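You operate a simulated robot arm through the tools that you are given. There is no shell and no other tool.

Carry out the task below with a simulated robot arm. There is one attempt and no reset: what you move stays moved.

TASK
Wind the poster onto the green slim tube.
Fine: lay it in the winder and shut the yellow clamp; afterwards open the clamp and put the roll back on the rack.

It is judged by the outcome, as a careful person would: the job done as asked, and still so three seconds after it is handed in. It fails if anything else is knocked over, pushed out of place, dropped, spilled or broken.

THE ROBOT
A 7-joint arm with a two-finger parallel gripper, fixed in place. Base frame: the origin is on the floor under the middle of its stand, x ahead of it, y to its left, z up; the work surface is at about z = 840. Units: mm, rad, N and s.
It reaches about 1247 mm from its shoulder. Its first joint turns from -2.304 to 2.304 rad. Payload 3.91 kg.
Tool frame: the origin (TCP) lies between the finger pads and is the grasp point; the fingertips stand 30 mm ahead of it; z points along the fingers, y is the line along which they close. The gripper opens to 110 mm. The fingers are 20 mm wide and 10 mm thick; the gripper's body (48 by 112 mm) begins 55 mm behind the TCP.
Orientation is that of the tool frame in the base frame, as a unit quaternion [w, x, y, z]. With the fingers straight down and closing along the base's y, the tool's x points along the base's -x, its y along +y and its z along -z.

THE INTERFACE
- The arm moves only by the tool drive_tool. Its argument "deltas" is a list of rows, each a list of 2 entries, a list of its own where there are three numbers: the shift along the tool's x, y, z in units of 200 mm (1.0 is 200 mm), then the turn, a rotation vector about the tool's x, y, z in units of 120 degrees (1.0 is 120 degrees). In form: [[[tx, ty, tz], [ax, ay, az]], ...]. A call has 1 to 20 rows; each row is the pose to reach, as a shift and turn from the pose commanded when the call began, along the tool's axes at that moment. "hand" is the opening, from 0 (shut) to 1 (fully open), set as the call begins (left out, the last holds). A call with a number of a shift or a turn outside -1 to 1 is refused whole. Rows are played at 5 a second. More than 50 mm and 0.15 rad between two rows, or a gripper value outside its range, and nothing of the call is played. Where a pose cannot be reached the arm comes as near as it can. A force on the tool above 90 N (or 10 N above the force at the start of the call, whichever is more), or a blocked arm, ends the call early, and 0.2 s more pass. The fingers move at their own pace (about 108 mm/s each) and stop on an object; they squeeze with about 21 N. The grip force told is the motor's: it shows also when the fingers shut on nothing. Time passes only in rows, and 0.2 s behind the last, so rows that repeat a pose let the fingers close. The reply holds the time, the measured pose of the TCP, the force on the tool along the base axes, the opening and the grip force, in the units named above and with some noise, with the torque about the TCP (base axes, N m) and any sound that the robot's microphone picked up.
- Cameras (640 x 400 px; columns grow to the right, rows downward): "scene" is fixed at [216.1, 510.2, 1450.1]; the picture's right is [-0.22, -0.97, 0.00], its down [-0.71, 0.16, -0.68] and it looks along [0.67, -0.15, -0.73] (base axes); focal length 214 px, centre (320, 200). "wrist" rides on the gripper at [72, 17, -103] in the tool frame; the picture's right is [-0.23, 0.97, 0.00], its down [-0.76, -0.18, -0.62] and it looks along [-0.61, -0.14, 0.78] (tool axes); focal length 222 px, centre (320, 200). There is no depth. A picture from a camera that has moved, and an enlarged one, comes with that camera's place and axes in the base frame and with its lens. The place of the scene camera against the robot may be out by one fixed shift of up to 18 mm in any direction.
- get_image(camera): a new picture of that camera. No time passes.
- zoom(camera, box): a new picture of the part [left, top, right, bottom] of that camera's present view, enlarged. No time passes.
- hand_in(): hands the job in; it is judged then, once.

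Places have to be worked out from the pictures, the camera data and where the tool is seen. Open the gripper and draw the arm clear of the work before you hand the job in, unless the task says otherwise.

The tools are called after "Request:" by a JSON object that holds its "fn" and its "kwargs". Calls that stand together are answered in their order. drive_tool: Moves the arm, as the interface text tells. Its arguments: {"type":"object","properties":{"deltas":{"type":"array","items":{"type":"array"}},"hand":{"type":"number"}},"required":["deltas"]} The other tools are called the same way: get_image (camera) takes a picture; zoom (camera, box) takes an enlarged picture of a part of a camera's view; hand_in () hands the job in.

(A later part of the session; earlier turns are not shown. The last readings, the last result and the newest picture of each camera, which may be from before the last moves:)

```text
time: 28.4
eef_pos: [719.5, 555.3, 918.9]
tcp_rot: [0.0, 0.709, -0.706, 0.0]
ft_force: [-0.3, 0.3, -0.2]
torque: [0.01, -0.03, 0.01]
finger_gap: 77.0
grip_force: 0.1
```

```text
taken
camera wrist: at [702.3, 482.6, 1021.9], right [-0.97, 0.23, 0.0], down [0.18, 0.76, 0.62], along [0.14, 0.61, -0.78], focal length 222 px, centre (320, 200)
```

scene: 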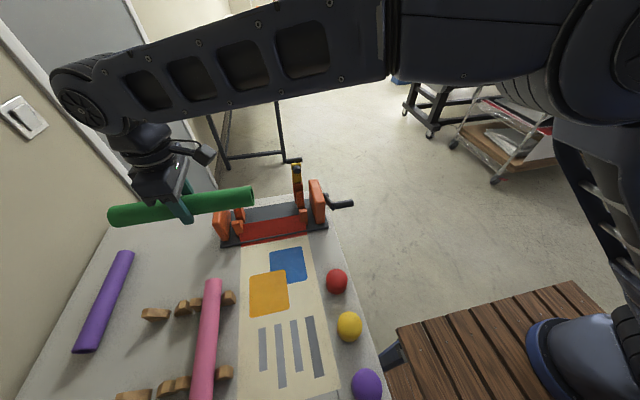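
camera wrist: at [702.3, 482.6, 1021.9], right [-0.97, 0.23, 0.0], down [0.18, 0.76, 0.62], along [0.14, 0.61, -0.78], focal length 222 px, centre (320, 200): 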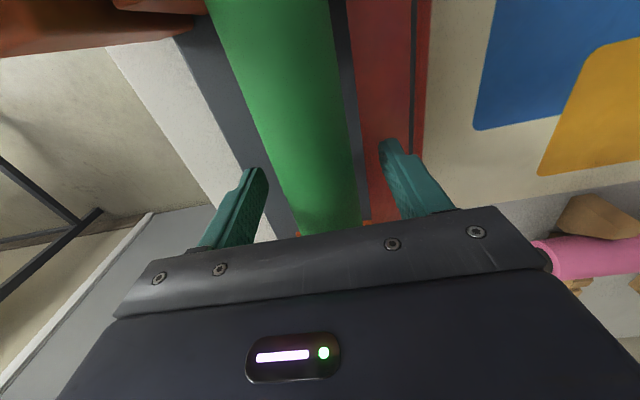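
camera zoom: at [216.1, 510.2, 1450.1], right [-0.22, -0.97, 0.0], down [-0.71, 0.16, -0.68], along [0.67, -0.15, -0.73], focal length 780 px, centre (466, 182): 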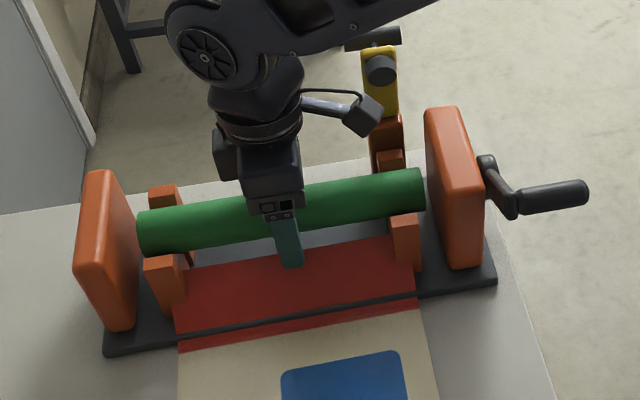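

The tube rests in both cradles and the fingers are free (x≈719.5, TCP z≈919 is the grip pose). I rise straight up to z≈1119.

Request:
{"fn": "drive_tool", "kwargs": {"deltas": [[[0, 0, -0.1], [0, 0, 0]], [[0, 0, -0.3], [0, 0, 0]], [[0, 0, -0.5], [0, 0, 0]], [[0, 0, -0.7], [0, 0, 0]], [[0, 0, -0.9], [0, 0, 0]], [[0, 0, -1.0], [0, 0, 0]], [[0, 0, -1.0], [0, 0, 0]]]}}

Request:
{"fn": "zoom", "kwargs": {"camera": "scene", "box": [200, 130, 380, 260]}}

Request:
{"fn": "get_image", "kwargs": {"camera": "wrist"}}

```text
time: 30.0
eef_pos: [719.8, 554.2, 1119.5]
tcp_rot: [-0.001, 0.708, -0.706, -0.001]
ft_force: [-0.4, -0.1, 0.0]
torque: [0.01, 0.0, -0.04]
finger_gap: 77.0
grip_force: 0.0
```

```text
3.08 times, centred on (290, 195) of scene
camera zoom: at [216.1, 510.2, 1450.1], right [-0.22, -0.97, 0.0], down [-0.71, 0.16, -0.68], along [0.67, -0.15, -0.73], focal length 660 px, centre (412, 215)
```

zoom: 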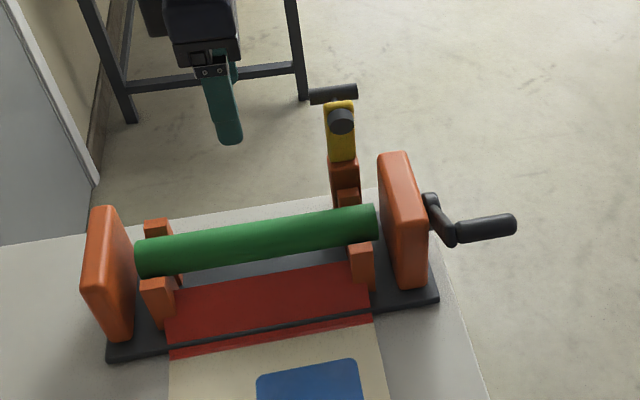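

```text
taken
camera wrist: at [702.3, 480.4, 1222.6], right [-0.97, 0.23, 0.0], down [0.18, 0.76, 0.62], along [0.14, 0.61, -0.78], focal length 222 px, centre (320, 200)
```

wrist: 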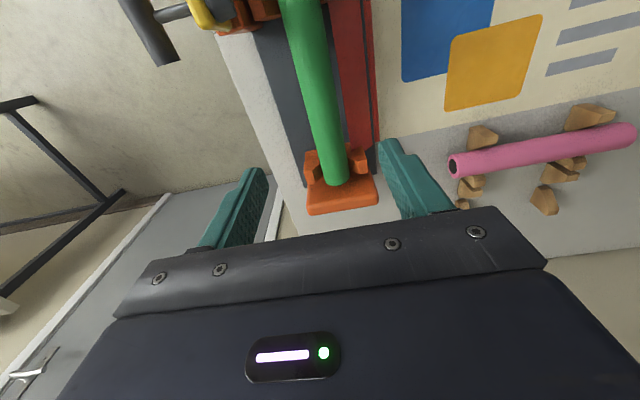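

The tube sits in the cradles. I'll check its end gap and the clamp from this new viewpoint.

Request:
{"fn": "zoom", "kwargs": {"camera": "wrist", "box": [270, 100, 410, 220]}}

Request:
{"fn": "zoom", "kwargs": {"camera": "wrist", "box": [100, 0, 400, 140]}}

```text
3.33 times, centred on (340, 160) of wrist
camera zoom: at [702.3, 480.4, 1222.6], right [-0.97, 0.23, 0.0], down [0.18, 0.76, 0.62], along [0.14, 0.61, -0.78], focal length 740 px, centre (253, 333)
```

zoom: 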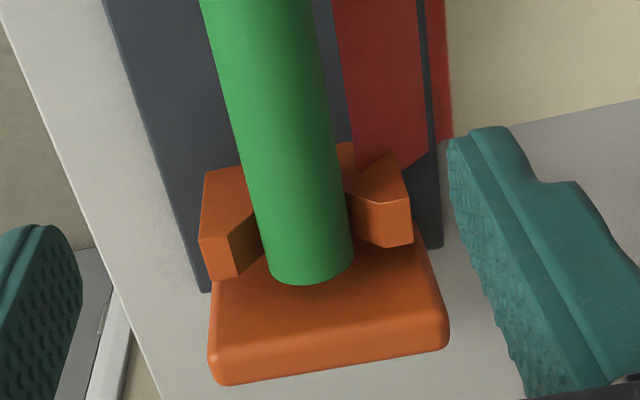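

```text
2.13 times, centred on (250, 70) of wrist
camera zoom: at [702.3, 480.4, 1222.6], right [-0.97, 0.23, 0.0], down [0.18, 0.76, 0.62], along [0.14, 0.61, -0.78], focal length 474 px, centre (469, 477)
```

zoom: 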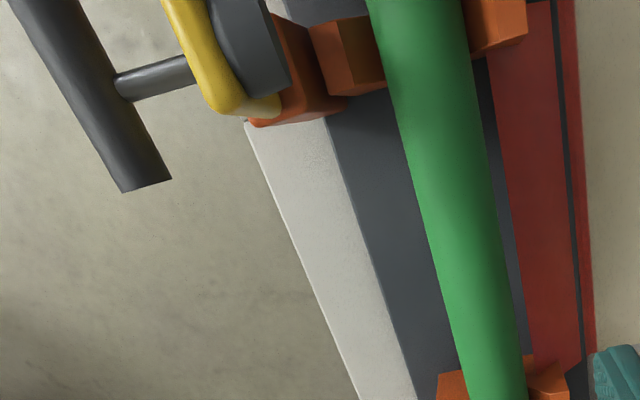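

The tube is seated. Next the clamp: I'll close the fingers and go behind the T-handle (bar at x≈827, y 424–480, z≈1015), first to (872, 452) at z≈1120.

Request:
{"fn": "drive_tool", "kwargs": {"deltas": [[[0.1, -0.2, 0], [0, 0, 0]], [[0.2, -0.4, 0], [0, 0, 0]], [[0.3, -0.6, 0], [0, 0, 0]], [[0.42, -0.76, 0], [0, 0, 0]], [[0.51, -0.76, 0], [0, 0, 0]], [[0.51, -0.76, 0], [0, 0, 0]]], "hand": 0}}

Request:
{"fn": "get_image", "kwargs": {"camera": "wrist"}}

Request:
{"fn": "zoom", "kwargs": {"camera": "scene", "box": [260, 100, 380, 220]}}

```text
time: 31.4
eef_pos: [872.8, 452.7, 1122.6]
tcp_rot: [0.0, 0.707, -0.707, 0.0]
ft_force: [0.0, -0.3, 0.0]
torque: [0.04, 0.02, -0.01]
finger_gap: 0.0
grip_force: 20.9
```

```text
taken
camera wrist: at [855.1, 379.6, 1224.1], right [-0.97, 0.23, 0.0], down [0.18, 0.76, 0.62], along [0.14, 0.61, -0.78], focal length 222 px, centre (320, 200)
```

wrist: 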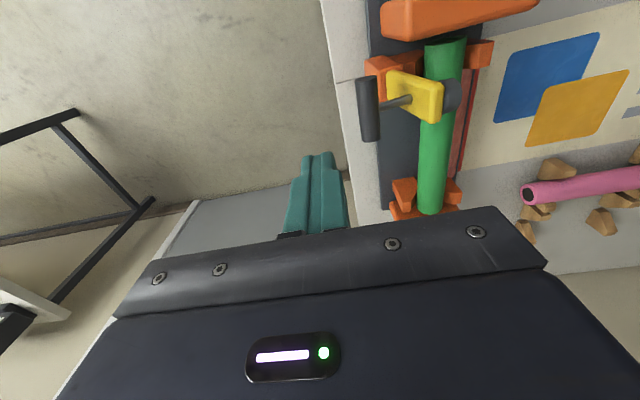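

```text
3.33 times, centred on (320, 160) of scene
camera zoom: at [216.1, 510.2, 1450.1], right [-0.22, -0.97, 0.0], down [-0.71, 0.16, -0.68], along [0.67, -0.15, -0.73], focal length 715 px, centre (320, 333)
```

zoom: 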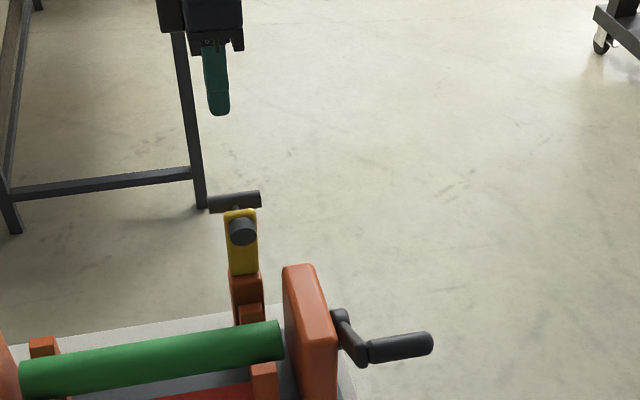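

A side view of the clamp is now visible; I'll enlarge it to find the lever's hinge.

Request:
{"fn": "zoom", "kwargs": {"camera": "wrist", "box": [330, 0, 510, 225]}}

Request:
{"fn": "zoom", "kwargs": {"camera": "wrist", "box": [340, 30, 490, 150]}}

```text
1.78 times, centred on (420, 112) of wrist
camera zoom: at [855.1, 379.6, 1224.1], right [-0.97, 0.23, 0.0], down [0.18, 0.76, 0.62], along [0.14, 0.61, -0.78], focal length 395 px, centre (142, 356)
```

zoom: 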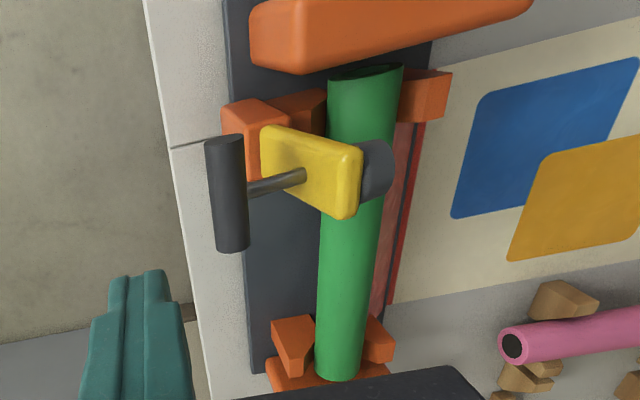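

```text
3.33 times, centred on (415, 90) of wrist
camera zoom: at [855.1, 379.6, 1224.1], right [-0.97, 0.23, 0.0], down [0.18, 0.76, 0.62], along [0.14, 0.61, -0.78], focal length 740 px, centre (3, 567)
```

zoom: 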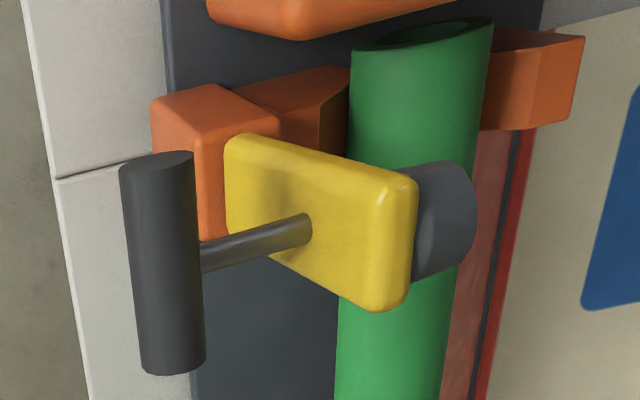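

The lever hinges near (785, 453, 950) with the T-handle bar at (826, 452, ≈1010). I lower behind the bar so the tips are at z≈988.

Request:
{"fn": "drive_tool", "kwargs": {"deltas": [[[0, 0, 0.2], [0, 0, 0]], [[0, 0, 0.4], [0, 0, 0]], [[0, 0, 0.523], [0, 0, 0]], [[0, 0, 0.523], [0, 0, 0]]]}}

Request:
{"fn": "get_image", "kwargs": {"camera": "wrist"}}

Request:
{"fn": "zoom", "kwargs": {"camera": "scene", "box": [260, 110, 380, 230]}}

```text
time: 32.4
eef_pos: [873.2, 453.7, 1014.3]
tcp_rot: [0.001, 0.707, -0.707, 0.0]
ft_force: [-0.4, -0.1, 0.2]
torque: [0.02, -0.03, -0.04]
finger_gap: 0.2
grip_force: 21.4
```

```text
taken
camera wrist: at [855.5, 379.5, 1117.5], right [-0.97, 0.23, 0.0], down [0.18, 0.76, 0.62], along [0.14, 0.61, -0.78], focal length 222 px, centre (320, 200)
```

wrist: 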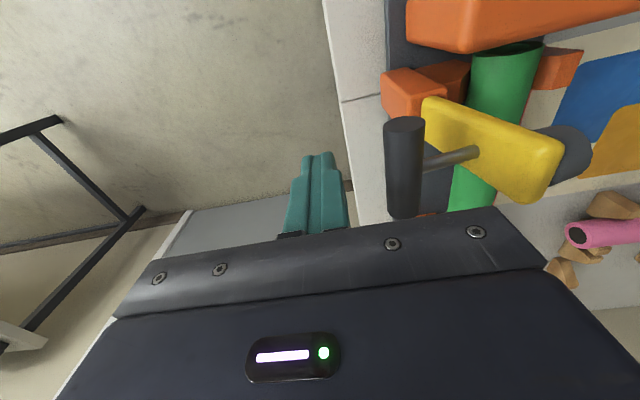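

```text
3.33 times, centred on (320, 170) of scene
camera zoom: at [216.1, 510.2, 1450.1], right [-0.22, -0.97, 0.0], down [-0.71, 0.16, -0.68], along [0.67, -0.15, -0.73], focal length 715 px, centre (320, 300)
```

zoom: 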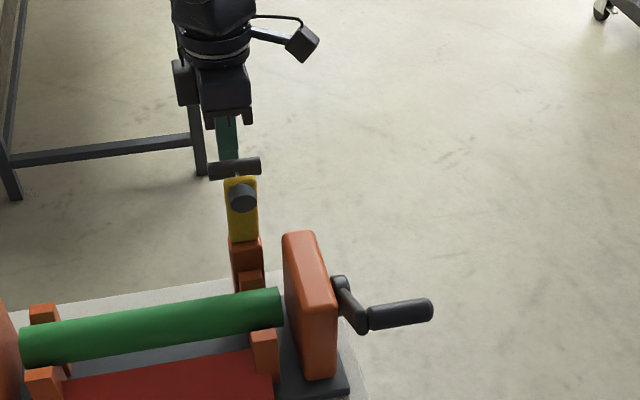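

The fingers are directly behind the bar. I push slowly toward −x by 60 mm and watch the force.

Request:
{"fn": "drive_tool", "kwargs": {"deltas": [[[0, 0.06, 0], [0, 0, 0]], [[0, 0.12, 0], [0, 0, 0]], [[0, 0.16, 0], [0, 0, 0]], [[0, 0.2, 0], [0, 0, 0]], [[0, 0.24, 0], [0, 0, 0]], [[0, 0.28, 0], [0, 0, 0]], [[0, 0.32, 0], [0, 0, 0]], [[0, 0.32, 0], [0, 0, 0]]]}}

Request:
{"fn": "zoom", "kwargs": {"camera": "scene", "box": [260, 110, 380, 230]}}

Request:
{"fn": "get_image", "kwargs": {"camera": "wrist"}}

```text
time: 34.2
eef_pos: [808.6, 453.5, 1015.5]
tcp_rot: [-0.001, 0.708, -0.706, -0.001]
ft_force: [0.3, 0.5, 0.7]
torque: [-0.01, 0.04, 0.01]
finger_gap: 0.1
grip_force: 21.3
```

```text
3.33 times, centred on (320, 170) of scene
camera zoom: at [216.1, 510.2, 1450.1], right [-0.22, -0.97, 0.0], down [-0.71, 0.16, -0.68], along [0.67, -0.15, -0.73], focal length 715 px, centre (320, 300)
```

zoom: 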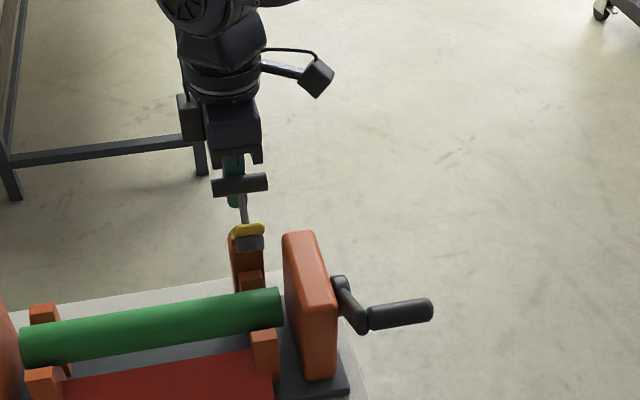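

```text
taken
camera wrist: at [791.2, 380.6, 1117.5], right [-0.97, 0.23, 0.0], down [0.18, 0.76, 0.62], along [0.14, 0.61, -0.78], focal length 222 px, centre (320, 200)
```

wrist: 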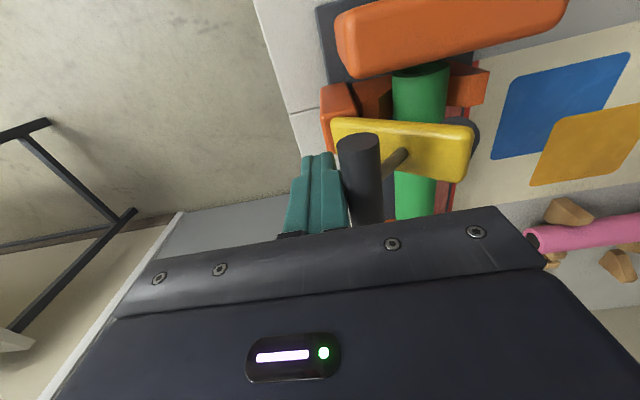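

The lever swings forward smoothly with almost no force. I continue to push toward −x.

Request:
{"fn": "drive_tool", "kwargs": {"deltas": [[[0, 0.04, 0], [0, 0, 0]], [[0, 0.08, 0], [0, 0, 0]], [[0, 0.12, 0], [0, 0, 0]], [[0, 0.16, 0], [0, 0, 0]], [[0, 0.18, 0], [0, 0, 0]], [[0, 0.18, 0], [0, 0, 0]]]}}

Request:
{"fn": "zoom", "kwargs": {"camera": "scene", "box": [260, 110, 380, 230]}}

Request:
{"fn": "zoom", "kwargs": {"camera": "wrist", "box": [240, 0, 520, 230]}}

```text
time: 35.6
eef_pos: [772.4, 454.2, 1015.7]
tcp_rot: [0.0, 0.707, -0.707, 0.0]
ft_force: [0.4, 0.3, -0.1]
torque: [0.02, 0.0, 0.02]
finger_gap: 0.0
grip_force: 21.9
```

```text
3.33 times, centred on (320, 170) of scene
camera zoom: at [216.1, 510.2, 1450.1], right [-0.22, -0.97, 0.0], down [-0.71, 0.16, -0.68], along [0.67, -0.15, -0.73], focal length 715 px, centre (320, 300)
```

zoom: 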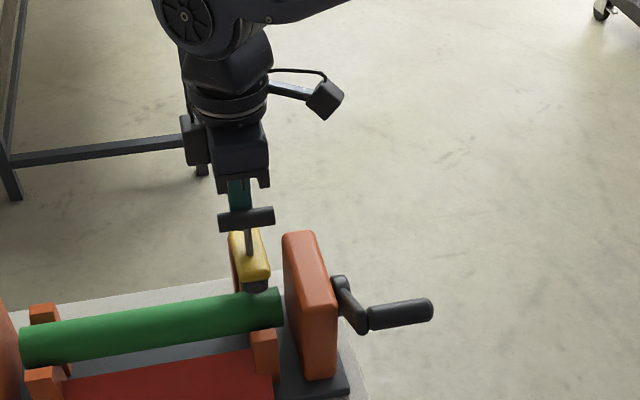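

```text
1.74 times, centred on (380, 115) of wrist
camera zoom: at [754.5, 380.8, 1117.7], right [-0.97, 0.23, 0.0], down [0.18, 0.76, 0.62], along [0.14, 0.61, -0.78], focal length 386 px, centre (216, 348)
```

zoom: 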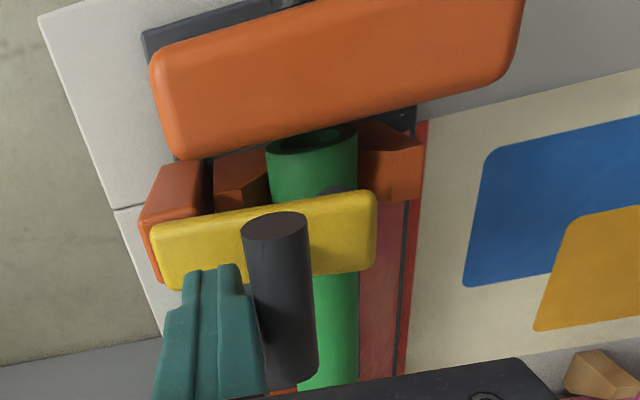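

The lever is almost down onto the tube. I push a little further in small steps and check the force.

Request:
{"fn": "drive_tool", "kwargs": {"deltas": [[[0, 0.03, 0], [0, 0, 0]], [[0, 0.05, 0], [0, 0, 0]], [[0, 0.07, 0], [0, 0, 0]], [[0, 0.07, 0], [0, 0, 0]]]}}

Request:
{"fn": "zoom", "kwargs": {"camera": "scene", "box": [260, 130, 360, 230]}}

Request:
{"fn": "zoom", "kwargs": {"camera": "wrist", "box": [240, 0, 520, 230]}}

```text
time: 36.6
eef_pos: [758.5, 454.3, 1014.0]
tcp_rot: [0.0, 0.707, -0.707, -0.002]
ft_force: [11.3, 5.4, -3.4]
torque: [0.06, -0.16, -0.09]
finger_gap: 0.0
grip_force: 21.0
```

```text
4.00 times, centred on (310, 180) of scene
camera zoom: at [216.1, 510.2, 1450.1], right [-0.22, -0.97, 0.0], down [-0.71, 0.16, -0.68], along [0.67, -0.15, -0.73], focal length 858 px, centre (360, 280)
```

zoom: 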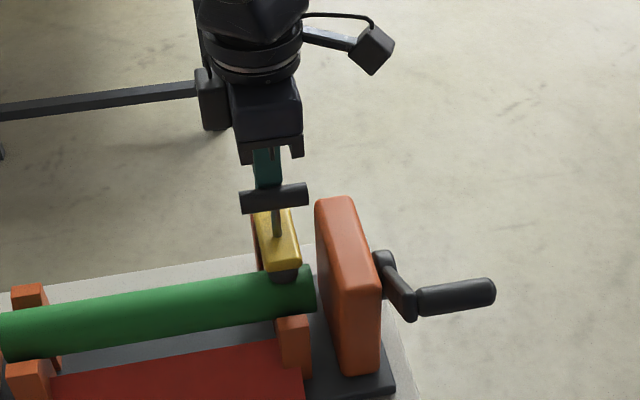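

```text
1.74 times, centred on (380, 115) of wrist
camera zoom: at [740.7, 380.0, 1117.3], right [-0.97, 0.23, 0.0], down [0.18, 0.76, 0.62], along [0.14, 0.61, -0.78], focal length 386 px, centre (216, 348)
```

zoom: 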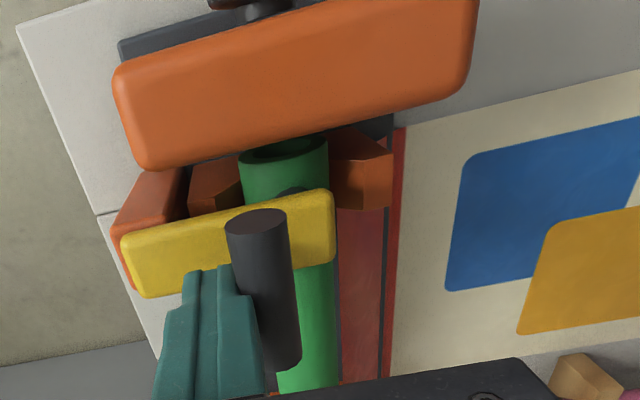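

The pad is touching the tube (11 N). I push another few mm to seat the clamp fully.

Request:
{"fn": "drive_tool", "kwargs": {"deltas": [[[0, 0.015, 0], [0, 0, 0]], [[0, 0.03, 0], [0, 0, 0]], [[0, 0.03, 0], [0, 0, 0]]]}}

```text
time: 37.4
eef_pos: [757.0, 452.9, 1015.1]
tcp_rot: [0.002, -0.707, 0.708, 0.0]
ft_force: [81.7, 21.7, -5.4]
torque: [0.24, -1.0, -0.15]
finger_gap: 0.0
grip_force: 21.0
```

That's a hard stop (82 N), so the clamp is shut. I back off 25 mm toward +x to relieve it and check that the lever stays down.

Request:
{"fn": "drive_tool", "kwargs": {"deltas": [[[0, -0.05, 0], [0, 0, 0]], [[0, -0.12, 0], [0, 0, 0]], [[0, -0.16, 0], [0, 0, 0]], [[0, -0.16, 0], [0, 0, 0]]]}}

Request:
{"fn": "zoom", "kwargs": {"camera": "wrist", "box": [240, 0, 520, 230]}}

Request:
{"fn": "zoom", "kwargs": {"camera": "scene", "box": [260, 130, 360, 230]}}

```text
time: 38.4
eef_pos: [783.4, 455.5, 1015.2]
tcp_rot: [0.001, 0.707, -0.707, -0.001]
ft_force: [0.0, 0.3, -0.1]
torque: [-0.02, 0.01, -0.05]
finger_gap: 0.0
grip_force: 20.9
```

```text
1.74 times, centred on (380, 115) of wrist
camera zoom: at [765.8, 381.3, 1117.4], right [-0.97, 0.23, 0.0], down [0.18, 0.76, 0.62], along [0.14, 0.61, -0.78], focal length 386 px, centre (216, 348)
```

zoom: 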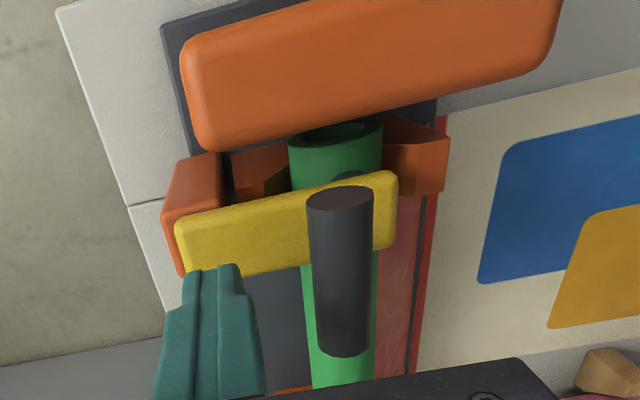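

```text
4.00 times, centred on (310, 180) of scene
camera zoom: at [216.1, 510.2, 1450.1], right [-0.22, -0.97, 0.0], down [-0.71, 0.16, -0.68], along [0.67, -0.15, -0.73], focal length 858 px, centre (360, 280)
```

zoom: 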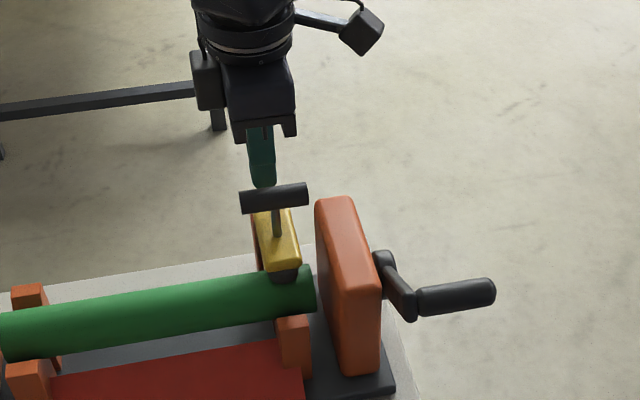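

The lever stays shut by itself (bar now at about (738, 453, 996)). Now I rise and go over beyond the table's right edge to look at the crank from its outer side.

Request:
{"fn": "drive_tool", "kwargs": {"deltas": [[[0, 0, -0.2], [0, 0, 0]], [[0, 0, -0.4], [0, 0, 0]], [[0, 0, -0.5], [0, 0, 0]], [[0.2, 0.07, -0.5], [0, 0, 0]], [[0.4, 0.14, -0.5], [0, 0, 0]], [[0.6, 0.2, -0.5], [0, 0, 0]], [[0.8, 0.27, -0.5], [0, 0, 0]], [[1.0, 0.33, -0.5], [0, 0, 0]], [[1.0, 0.33, -0.4], [0, 0, 0]], [[1.0, 0.33, -0.4], [0, 0, 0]]]}}

Request:
{"fn": "get_image", "kwargs": {"camera": "wrist"}}

Request:
{"fn": "get_image", "kwargs": {"camera": "scene"}}

```text
time: 40.6
eef_pos: [718.3, 253.1, 1093.8]
tcp_rot: [0.001, -0.707, 0.707, 0.001]
ft_force: [-0.2, -0.5, 0.6]
torque: [0.01, 0.0, -0.01]
finger_gap: 0.1
grip_force: 21.3
```

```text
taken
camera wrist: at [700.8, 180.4, 1197.0], right [-0.97, 0.23, 0.0], down [0.18, 0.76, 0.62], along [0.14, 0.61, -0.78], focal length 222 px, centre (320, 200)
```

wrist: 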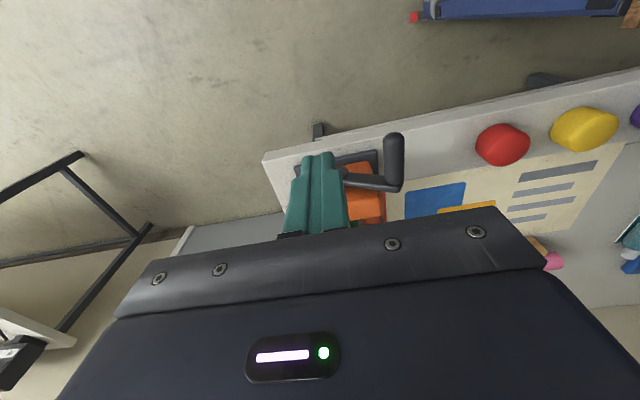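

```text
taken
```

scene: 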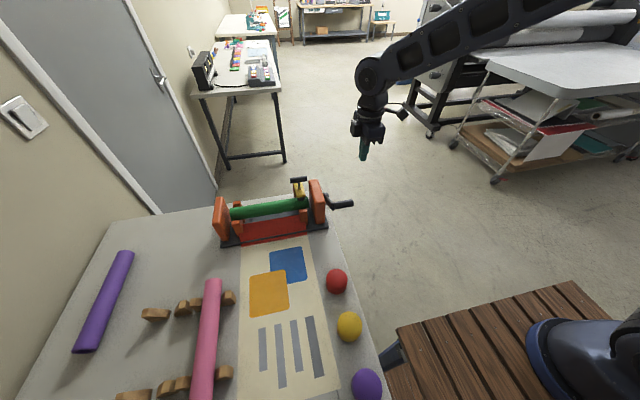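

The fingers hide the hub. I shift +100 mm in x so the crank is seen beside the fingers.

Request:
{"fn": "drive_tool", "kwargs": {"deltas": [[[0, -0.2, 0], [0, 0, 0]], [[0, -0.4, 0.05], [0, 0, 0]], [[0, -0.5, 0.1], [0, 0, 0]], [[0, -0.5, 0.1], [0, 0, 0]]]}}

Request:
{"fn": "zoom", "kwargs": {"camera": "wrist", "box": [310, 80, 510, 230]}}

Request:
{"fn": "get_image", "kwargs": {"camera": "wrist"}}

```text
time: 41.6
eef_pos: [817.8, 255.1, 1073.2]
tcp_rot: [-0.001, 0.708, -0.706, 0.0]
ft_force: [0.0, -0.8, 0.6]
torque: [-0.01, 0.03, -0.01]
finger_gap: 0.1
grip_force: 21.7
```

```text
2.67 times, centred on (410, 155) of wrist
camera zoom: at [800.4, 181.5, 1175.6], right [-0.97, 0.23, 0.0], down [0.18, 0.76, 0.62], along [0.14, 0.61, -0.78], focal length 592 px, centre (80, 320)
```

zoom: 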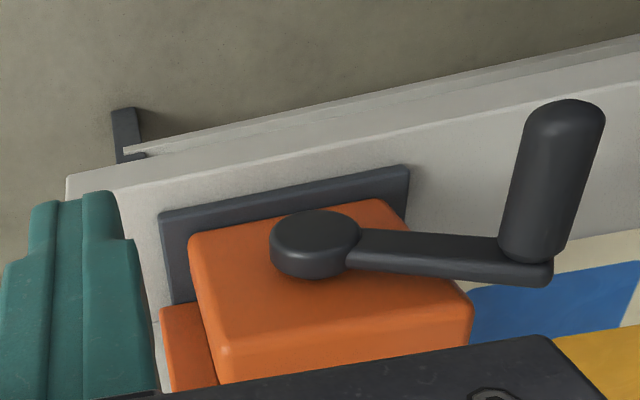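

```text
taken
camera wrist: at [800.4, 181.5, 1175.6], right [-0.97, 0.23, 0.0], down [0.18, 0.76, 0.62], along [0.14, 0.61, -0.78], focal length 222 px, centre (320, 200)
```

wrist: 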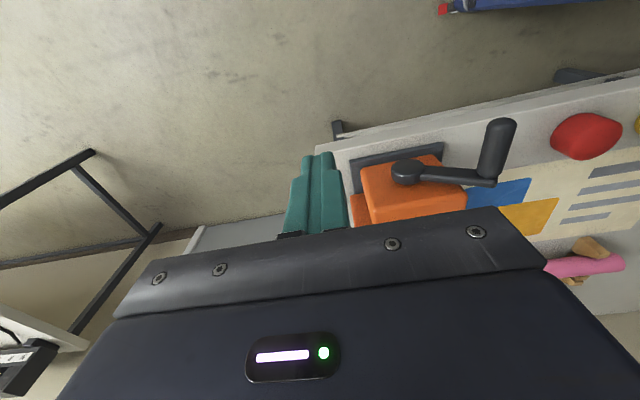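

The crank is clearly visible: hub near (718, 355, ~916) and the handle about 86 mm away at (644, 296–356, 961). To fix the hub's place I take another view from a shifted position.

Request:
{"fn": "drive_tool", "kwargs": {"deltas": [[[-0.1, 0.1, 0.1], [0, 0, 0]], [[-0.2, 0.2, 0.2], [0, 0, 0]], [[-0.2, 0.2, 0.25], [0, 0, 0]], [[-0.2, 0.2, 0.25], [0, 0, 0]]]}}

Request:
{"fn": "get_image", "kwargs": {"camera": "wrist"}}

Request:
{"fn": "zoom", "kwargs": {"camera": "wrist", "box": [310, 40, 550, 220]}}

```text
time: 42.6
eef_pos: [777.6, 296.0, 1024.7]
tcp_rot: [-0.001, 0.708, -0.707, -0.001]
ft_force: [-0.7, -0.3, 0.8]
torque: [0.01, 0.04, 0.01]
finger_gap: 0.0
grip_force: 20.9
```

```text
taken
camera wrist: at [761.2, 221.9, 1126.6], right [-0.97, 0.23, 0.0], down [0.18, 0.76, 0.62], along [0.14, 0.61, -0.78], focal length 222 px, centre (320, 200)
```

wrist: 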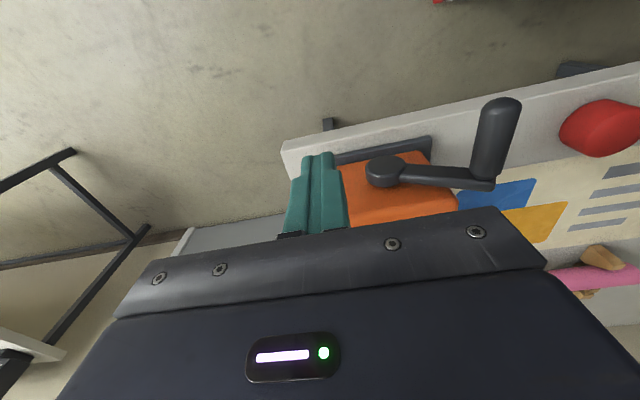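

```text
2.22 times, centred on (430, 130) of wrist
camera zoom: at [761.2, 221.9, 1126.6], right [-0.97, 0.23, 0.0], down [0.18, 0.76, 0.62], along [0.14, 0.61, -0.78], focal length 494 px, centre (76, 356)
```

zoom: 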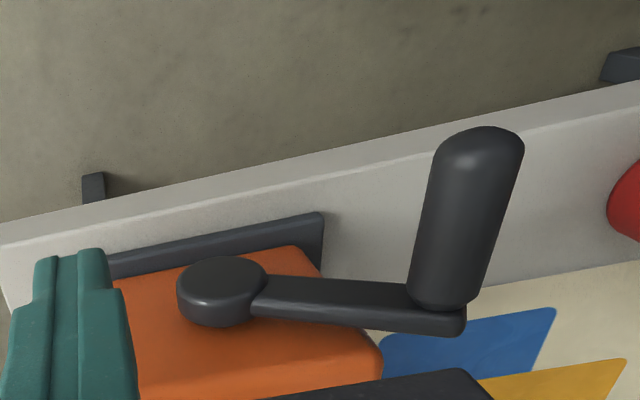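

Stereo puts the crank's axis at about (719, 919) in x–z and the handle at (644, 961), i.e. radius ≈85 mm, handle diameter ≈27, y 296–353. I'll open the fingers to ~60 mm, go above the handle at y≈312 and come down on it.

Request:
{"fn": "drive_tool", "kwargs": {"deltas": [[[0, 0, -0.2], [0, 0, 0]], [[-0.02, 0.15, -0.3], [0, 0, 0]], [[-0.04, 0.35, -0.3], [0, 0, 0]], [[-0.06, 0.55, -0.3], [0, 0, 0]], [[-0.08, 0.668, -0.3], [0, 0, 0]], [[-0.08, 0.668, -0.15], [0, 0, 0]], [[-0.08, 0.668, -0.1], [0, 0, 0]], [[-0.08, 0.668, -0.1], [0, 0, 0]]], "hand": 0.6}}

Request:
{"fn": "get_image", "kwargs": {"camera": "wrist"}}

Request:
{"fn": "zoom", "kwargs": {"camera": "scene", "box": [280, 130, 400, 240]}}

```text
time: 44.4
eef_pos: [644.7, 310.1, 1045.1]
tcp_rot: [0.0, 0.708, -0.706, -0.001]
ft_force: [0.0, -0.6, 0.0]
torque: [-0.02, -0.02, 0.03]
finger_gap: 65.9
grip_force: 0.1
```

```text
taken
camera wrist: at [626.8, 236.5, 1147.7], right [-0.97, 0.23, 0.0], down [0.18, 0.76, 0.62], along [0.14, 0.61, -0.78], focal length 222 px, centre (320, 200)
```

wrist: 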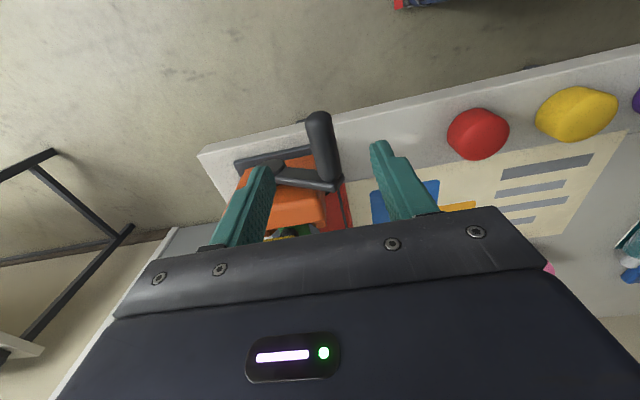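

```text
3.64 times, centred on (340, 185) of scene
camera zoom: at [216.1, 510.2, 1450.1], right [-0.22, -0.97, 0.0], down [-0.71, 0.16, -0.68], along [0.67, -0.15, -0.73], focal length 780 px, centre (247, 254)
```

zoom: 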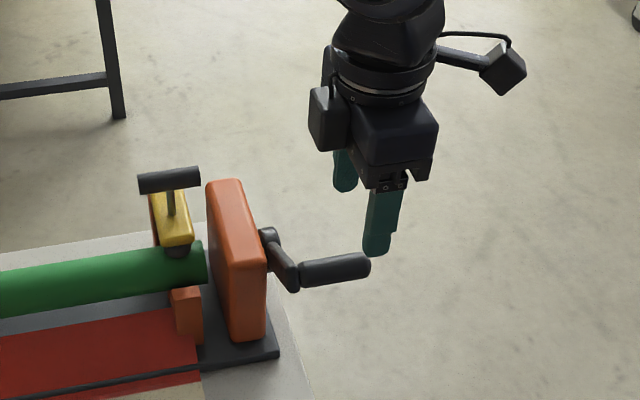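

There is an extra box on the gripper's +y side that could hit the crank hub at the bottom of the circle, so I'll tilt the tool 45° (fingers pointing toward +y and down, body outward over the free side) before gripping the handle.

Request:
{"fn": "drive_tool", "kwargs": {"deltas": [[[0, 0, 0], [0, -0.065, 0]], [[0, 0, 0], [0, -0.13, 0]], [[0, 0, 0], [0, -0.195, 0]], [[0, 0, 0], [0, -0.26, 0]], [[0, 0, 0], [0, -0.325, 0]], [[0, 0, 0], [0, -0.375, 0]], [[0, 0, 0], [0, -0.375, 0]]]}}

Request:
{"fn": "get_image", "kwargs": {"camera": "wrist"}}

Request:
{"fn": "zoom", "kwargs": {"camera": "scene", "box": [280, 130, 400, 240]}}

```text
time: 46.0
eef_pos: [643.6, 309.7, 1045.8]
tcp_rot: [-0.271, 0.654, -0.652, -0.272]
ft_force: [-0.9, 0.8, 0.1]
torque: [-0.02, -0.01, 0.0]
finger_gap: 66.0
grip_force: 0.1
```

```text
taken
camera wrist: at [626.8, 184.6, 1066.1], right [-0.97, 0.16, 0.16], down [0.18, 0.1, 0.98], along [0.14, 0.98, -0.12], focal length 222 px, centre (320, 200)
```

wrist: 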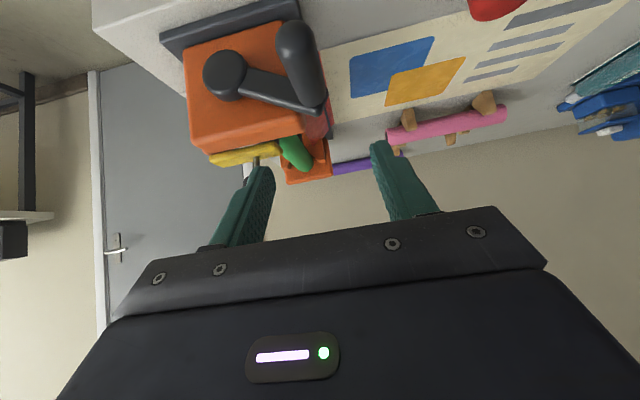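

```text
3.64 times, centred on (340, 185) of scene
camera zoom: at [216.1, 510.2, 1450.1], right [-0.22, -0.97, 0.0], down [-0.71, 0.16, -0.68], along [0.67, -0.15, -0.73], focal length 780 px, centre (247, 254)
```

zoom: 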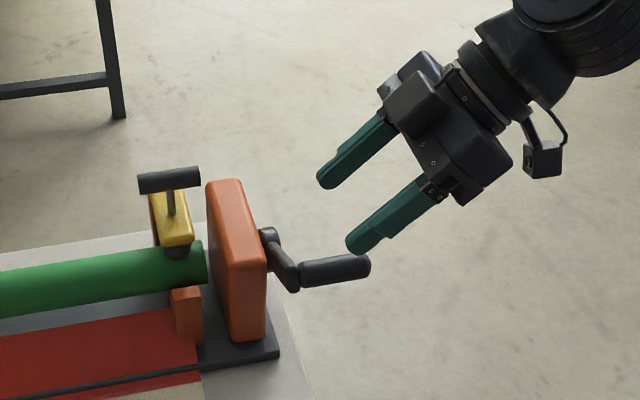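

The tilted view looks nearly along the crank axis. I'll enlarge it to measure hub and handle precisely.

Request:
{"fn": "zoom", "kwargs": {"camera": "wrist", "box": [170, 0, 350, 180]}}

```text
2.22 times, centred on (260, 90) of wrist
camera zoom: at [626.8, 184.6, 1066.1], right [-0.97, 0.16, 0.16], down [0.18, 0.1, 0.98], along [0.14, 0.98, -0.12], focal length 494 px, centre (453, 444)
```

zoom: 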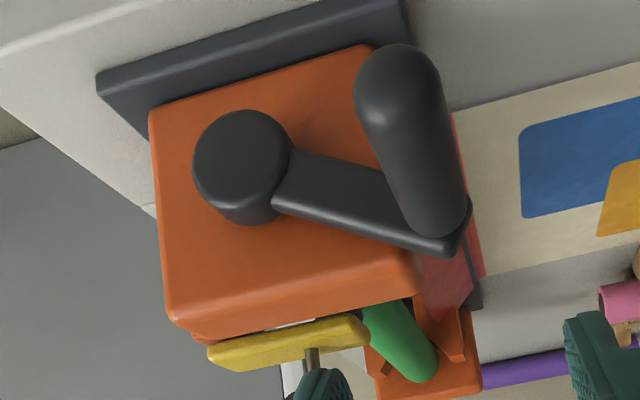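

The handle is at about (642.5, 958) and the axis at (717.5, 918.5), radius ≈85. I descend straight so the open fingers straddle the handle at y≈312.

Request:
{"fn": "drive_tool", "kwargs": {"deltas": [[[0.1, 0.005, 0.105], [0, 0, 0]], [[0.2, 0.005, 0.21], [0, 0, 0]], [[0.26, 0.005, 0.272], [0, 0, 0]], [[0.304, 0.005, 0.318], [0, 0, 0]], [[0.304, 0.005, 0.318], [0, 0, 0]]]}}

Request:
{"fn": "get_image", "kwargs": {"camera": "wrist"}}

Request:
{"fn": "zoom", "kwargs": {"camera": "scene", "box": [280, 130, 400, 240]}}

```text
time: 47.2
eef_pos: [643.8, 312.3, 957.4]
tcp_rot: [-0.271, 0.654, -0.653, -0.271]
ft_force: [-0.1, 0.8, 0.2]
torque: [0.0, 0.0, -0.01]
finger_gap: 65.9
grip_force: 0.1
```

```text
taken
camera wrist: at [626.6, 186.5, 978.2], right [-0.97, 0.16, 0.16], down [0.18, 0.1, 0.98], along [0.14, 0.98, -0.12], focal length 222 px, centre (320, 200)
```

wrist: 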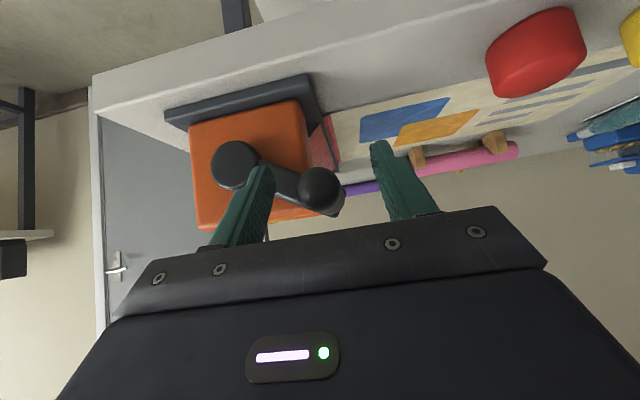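

```text
3.64 times, centred on (340, 185) of scene
camera zoom: at [216.1, 510.2, 1450.1], right [-0.22, -0.97, 0.0], down [-0.71, 0.16, -0.68], along [0.67, -0.15, -0.73], focal length 780 px, centre (247, 254)
```

zoom: 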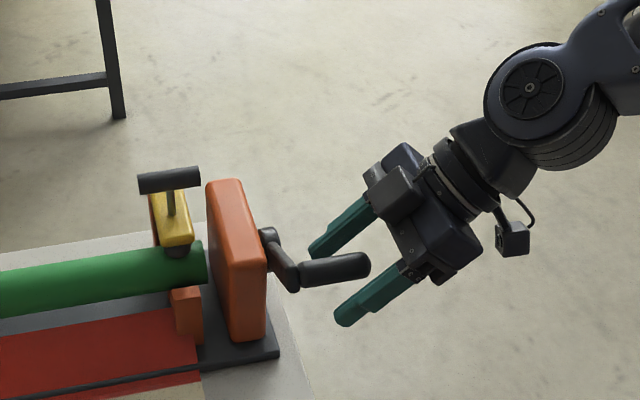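

The handle is centred between the fingers. I close on it.

Request:
{"fn": "drive_tool", "kwargs": {"deltas": [[[0, 0, 0], [0, 0, 0]], [[0, 0, 0], [0, 0, 0]], [[0, 0, 0], [0, 0, 0]], [[0, 0, 0], [0, 0, 0]]], "hand": 0}}

Request:
{"fn": "get_image", "kwargs": {"camera": "wrist"}}

```text
time: 48.2
eef_pos: [644.2, 311.3, 956.8]
tcp_rot: [-0.271, 0.653, -0.653, -0.272]
ft_force: [-2.9, -0.3, -1.9]
torque: [0.08, 0.23, -0.17]
finger_gap: 23.6
grip_force: 44.7
```

```text
taken
camera wrist: at [626.4, 186.5, 978.3], right [-0.97, 0.16, 0.16], down [0.18, 0.1, 0.98], along [0.14, 0.98, -0.12], focal length 222 px, centre (320, 200)
```

wrist: 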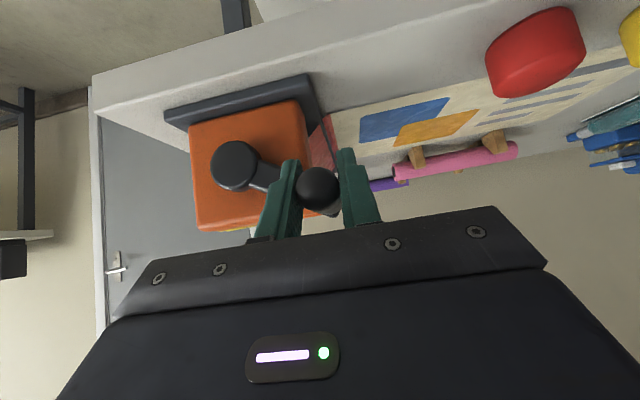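

The handle is gripped (gap 23.6 mm). I try turning the crank first so that the handle goes down at the front (the tube's underside would pull the poster toward it), 30° about axis (719, 917).

Request:
{"fn": "drive_tool", "kwargs": {"deltas": [[[0.0237, 0.016, 0.0237], [0, 0, 0]], [[0.0481, 0.029, 0.0481], [0, 0, 0]], [[0.0735, 0.039, 0.0735], [0, 0, 0]], [[0.0993, 0.0455, 0.0993], [0, 0, 0]], [[0.1255, 0.049, 0.1255], [0, 0, 0]], [[0.1517, 0.0495, 0.1517], [0, 0, 0]], [[0.1517, 0.0495, 0.1517], [0, 0, 0]]]}}

Request:
{"fn": "get_image", "kwargs": {"camera": "wrist"}}

Request:
{"fn": "get_image", "kwargs": {"camera": "scene"}}

```text
time: 49.8
eef_pos: [633.3, 313.4, 914.5]
tcp_rot: [-0.27, 0.654, -0.653, -0.271]
ft_force: [-0.2, 0.3, 0.1]
torque: [-0.03, -0.03, 0.01]
finger_gap: 0.0
grip_force: 37.3
```

```text
taken
camera wrist: at [616.4, 187.3, 934.8], right [-0.97, 0.16, 0.16], down [0.18, 0.1, 0.98], along [0.14, 0.98, -0.12], focal length 222 px, centre (320, 200)
```

wrist: 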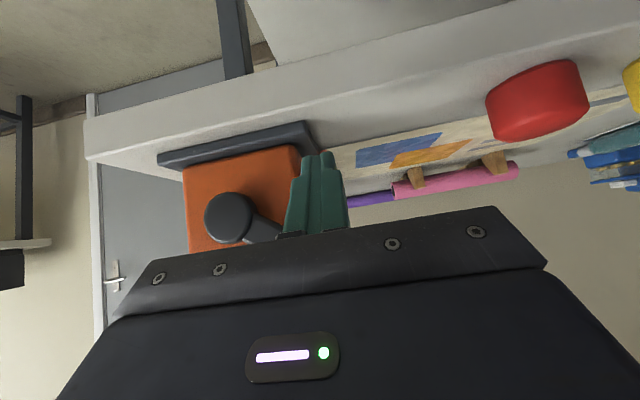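

```text
taken
```

scene: 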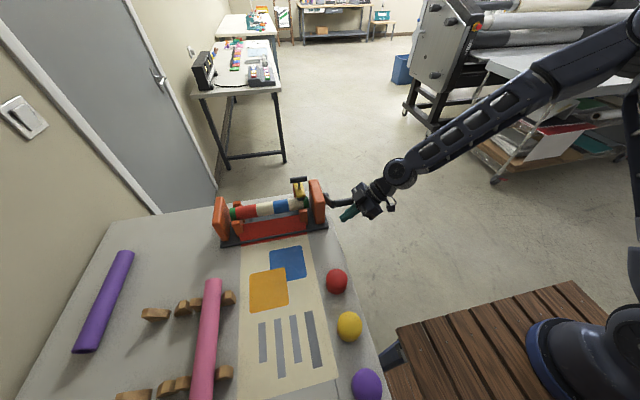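

The fingers slipped off the handle (gap 0), but the tube now shows poster colours on it. I'll zoom in to see what happened.

Request:
{"fn": "zoom", "kwargs": {"camera": "scene", "box": [200, 150, 380, 260]}}

Request:
{"fn": "zoom", "kwargs": {"camera": "scene", "box": [220, 200, 400, 400]}}

Request:
{"fn": "zoom", "kwargs": {"camera": "wrist", "box": [150, 80, 390, 250]}}

```text
3.56 times, centred on (290, 205) of scene
camera zoom: at [216.1, 510.2, 1450.1], right [-0.22, -0.97, 0.0], down [-0.71, 0.16, -0.68], along [0.67, -0.15, -0.73], focal length 763 px, centre (427, 182)
```

zoom: 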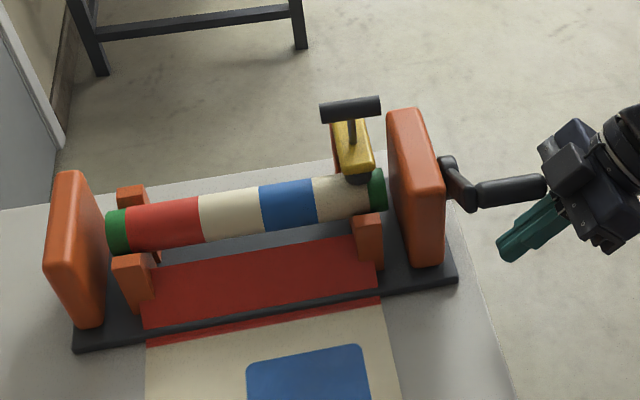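

```text
2.00 times, centred on (310, 300) of scene
camera zoom: at [216.1, 510.2, 1450.1], right [-0.22, -0.97, 0.0], down [-0.71, 0.16, -0.68], along [0.67, -0.15, -0.73], focal length 429 px, centre (340, 0)
```

zoom: 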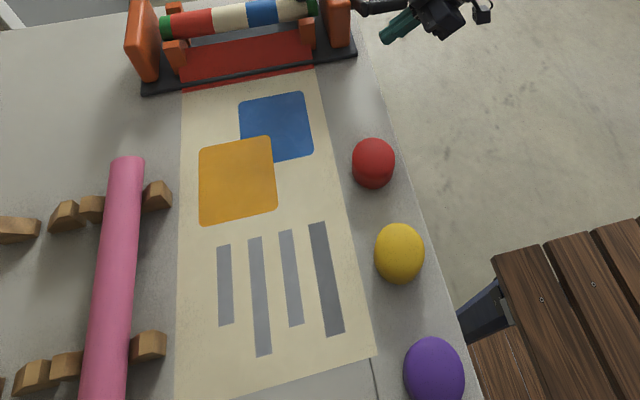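

```text
2.35 times, centred on (270, 165) of wrist
camera zoom: at [616.4, 187.3, 934.8], right [-0.97, 0.16, 0.16], down [0.18, 0.1, 0.98], along [0.14, 0.98, -0.12], focal length 523 px, centre (438, 282)
```

zoom: 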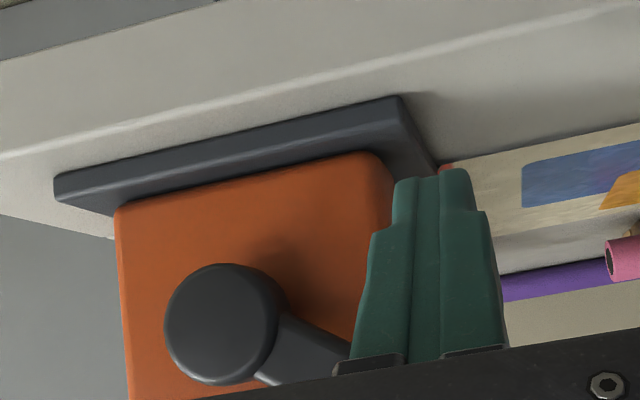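

The poster has started to wrap (bands on the tube), but the fingers slipped off downward with the crank nearly unmoved. I back out in −y first, then rise to look at the crank's angle.

Request:
{"fn": "drive_tool", "kwargs": {"deltas": [[[0.1, 0, -0.1], [0, 0, 0]], [[0.2, 0, -0.2], [0, 0, 0]], [[0.28, 0, -0.28], [0, 0, 0]], [[0.2, 0, -0.38], [0, 0, 0]], [[0.1, 0, -0.48], [0, 0, 0]], [[0.0, 0, -0.58], [0, 0, 0]], [[0, 0, -0.58], [0, 0, 0]]]}}

Request:
{"fn": "get_image", "kwargs": {"camera": "wrist"}}

Request:
{"fn": "zoom", "kwargs": {"camera": "wrist", "box": [170, 0, 390, 200]}}

```text
time: 51.4
eef_pos: [634.7, 229.4, 997.4]
tcp_rot: [-0.271, 0.654, -0.652, -0.272]
ft_force: [0.4, 0.6, 0.6]
torque: [0.0, 0.0, -0.01]
finger_gap: 0.0
grip_force: 37.9
```

```text
taken
camera wrist: at [617.0, 104.8, 1018.0], right [-0.97, 0.16, 0.16], down [0.18, 0.1, 0.98], along [0.14, 0.98, -0.12], focal length 222 px, centre (320, 200)
```

wrist: 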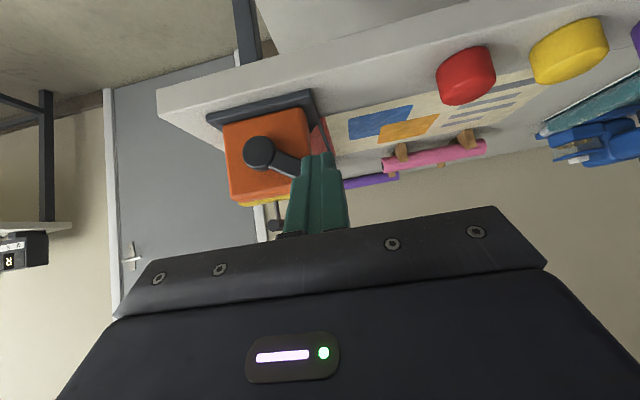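

```text
2.00 times, centred on (280, 100) of wrist
camera zoom: at [617.0, 104.8, 1018.0], right [-0.97, 0.16, 0.16], down [0.18, 0.1, 0.98], along [0.14, 0.98, -0.12], focal length 444 px, centre (400, 400)
```

zoom: 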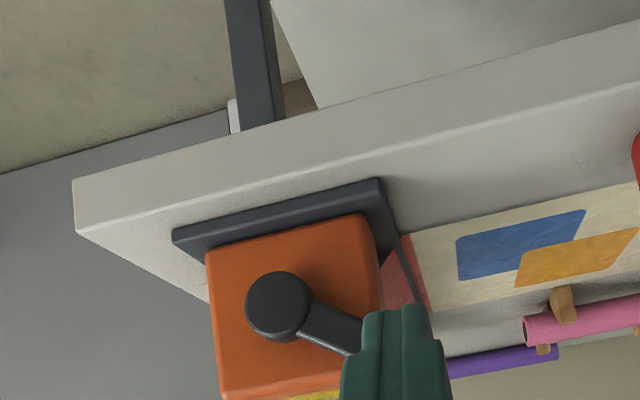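

The fingers hide the handle. I shift +90 mm in x and raise a little to see the crank beside the fingers.

Request:
{"fn": "drive_tool", "kwargs": {"deltas": [[[0, -0.2, 0], [0, 0, 0]], [[-0.06, -0.4, -0.06], [0, 0, 0]], [[-0.12, -0.45, -0.12], [0, 0, 0]], [[-0.12, -0.45, -0.12], [0, 0, 0]]]}}

Request:
{"fn": "get_image", "kwargs": {"camera": "wrist"}}

Request:
{"fn": "zoom", "kwargs": {"camera": "wrist", "box": [220, 40, 420, 200]}}

Request:
{"fn": "zoom", "kwargs": {"camera": "scene", "box": [270, 140, 370, 230]}}

```text
time: 52.4
eef_pos: [723.9, 229.7, 1029.5]
tcp_rot: [-0.271, 0.653, -0.653, -0.271]
ft_force: [-0.7, 0.2, -0.3]
torque: [-0.04, -0.02, -0.04]
finger_gap: 0.1
grip_force: 37.3
```

```text
taken
camera wrist: at [707.3, 104.1, 1050.2], right [-0.97, 0.16, 0.16], down [0.18, 0.1, 0.98], along [0.14, 0.98, -0.12], focal length 222 px, centre (320, 200)
```

wrist: 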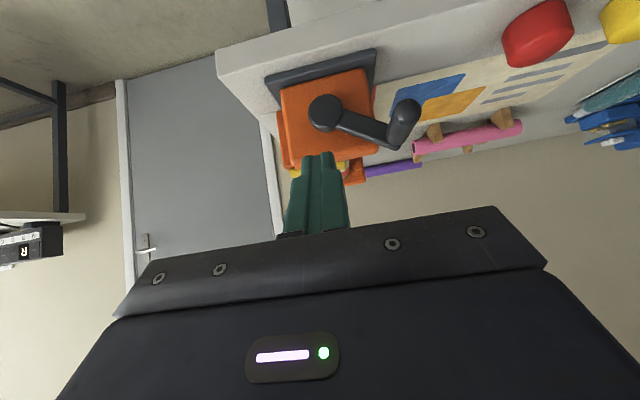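

```text
2.50 times, centred on (320, 120) of wrist
camera zoom: at [707.3, 104.1, 1050.2], right [-0.97, 0.16, 0.16], down [0.18, 0.1, 0.98], along [0.14, 0.98, -0.12], focal length 555 px, centre (320, 400)
```

zoom: 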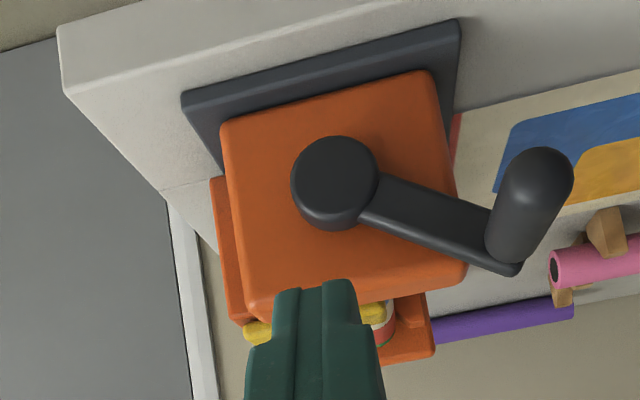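

```text
4.44 times, centred on (320, 185) of scene
camera zoom: at [216.1, 510.2, 1450.1], right [-0.22, -0.97, 0.0], down [-0.71, 0.16, -0.68], along [0.67, -0.15, -0.73], focal length 953 px, centre (320, 267)
```

zoom: 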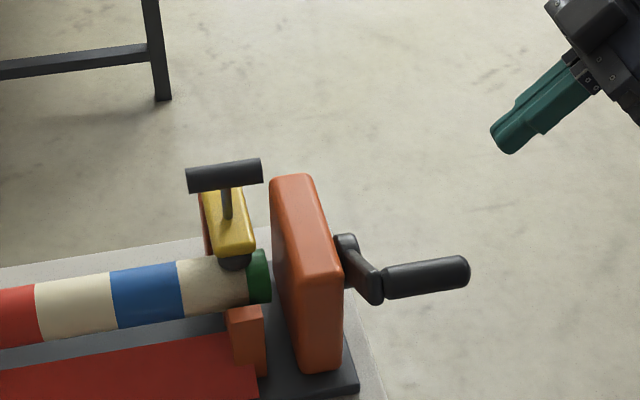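

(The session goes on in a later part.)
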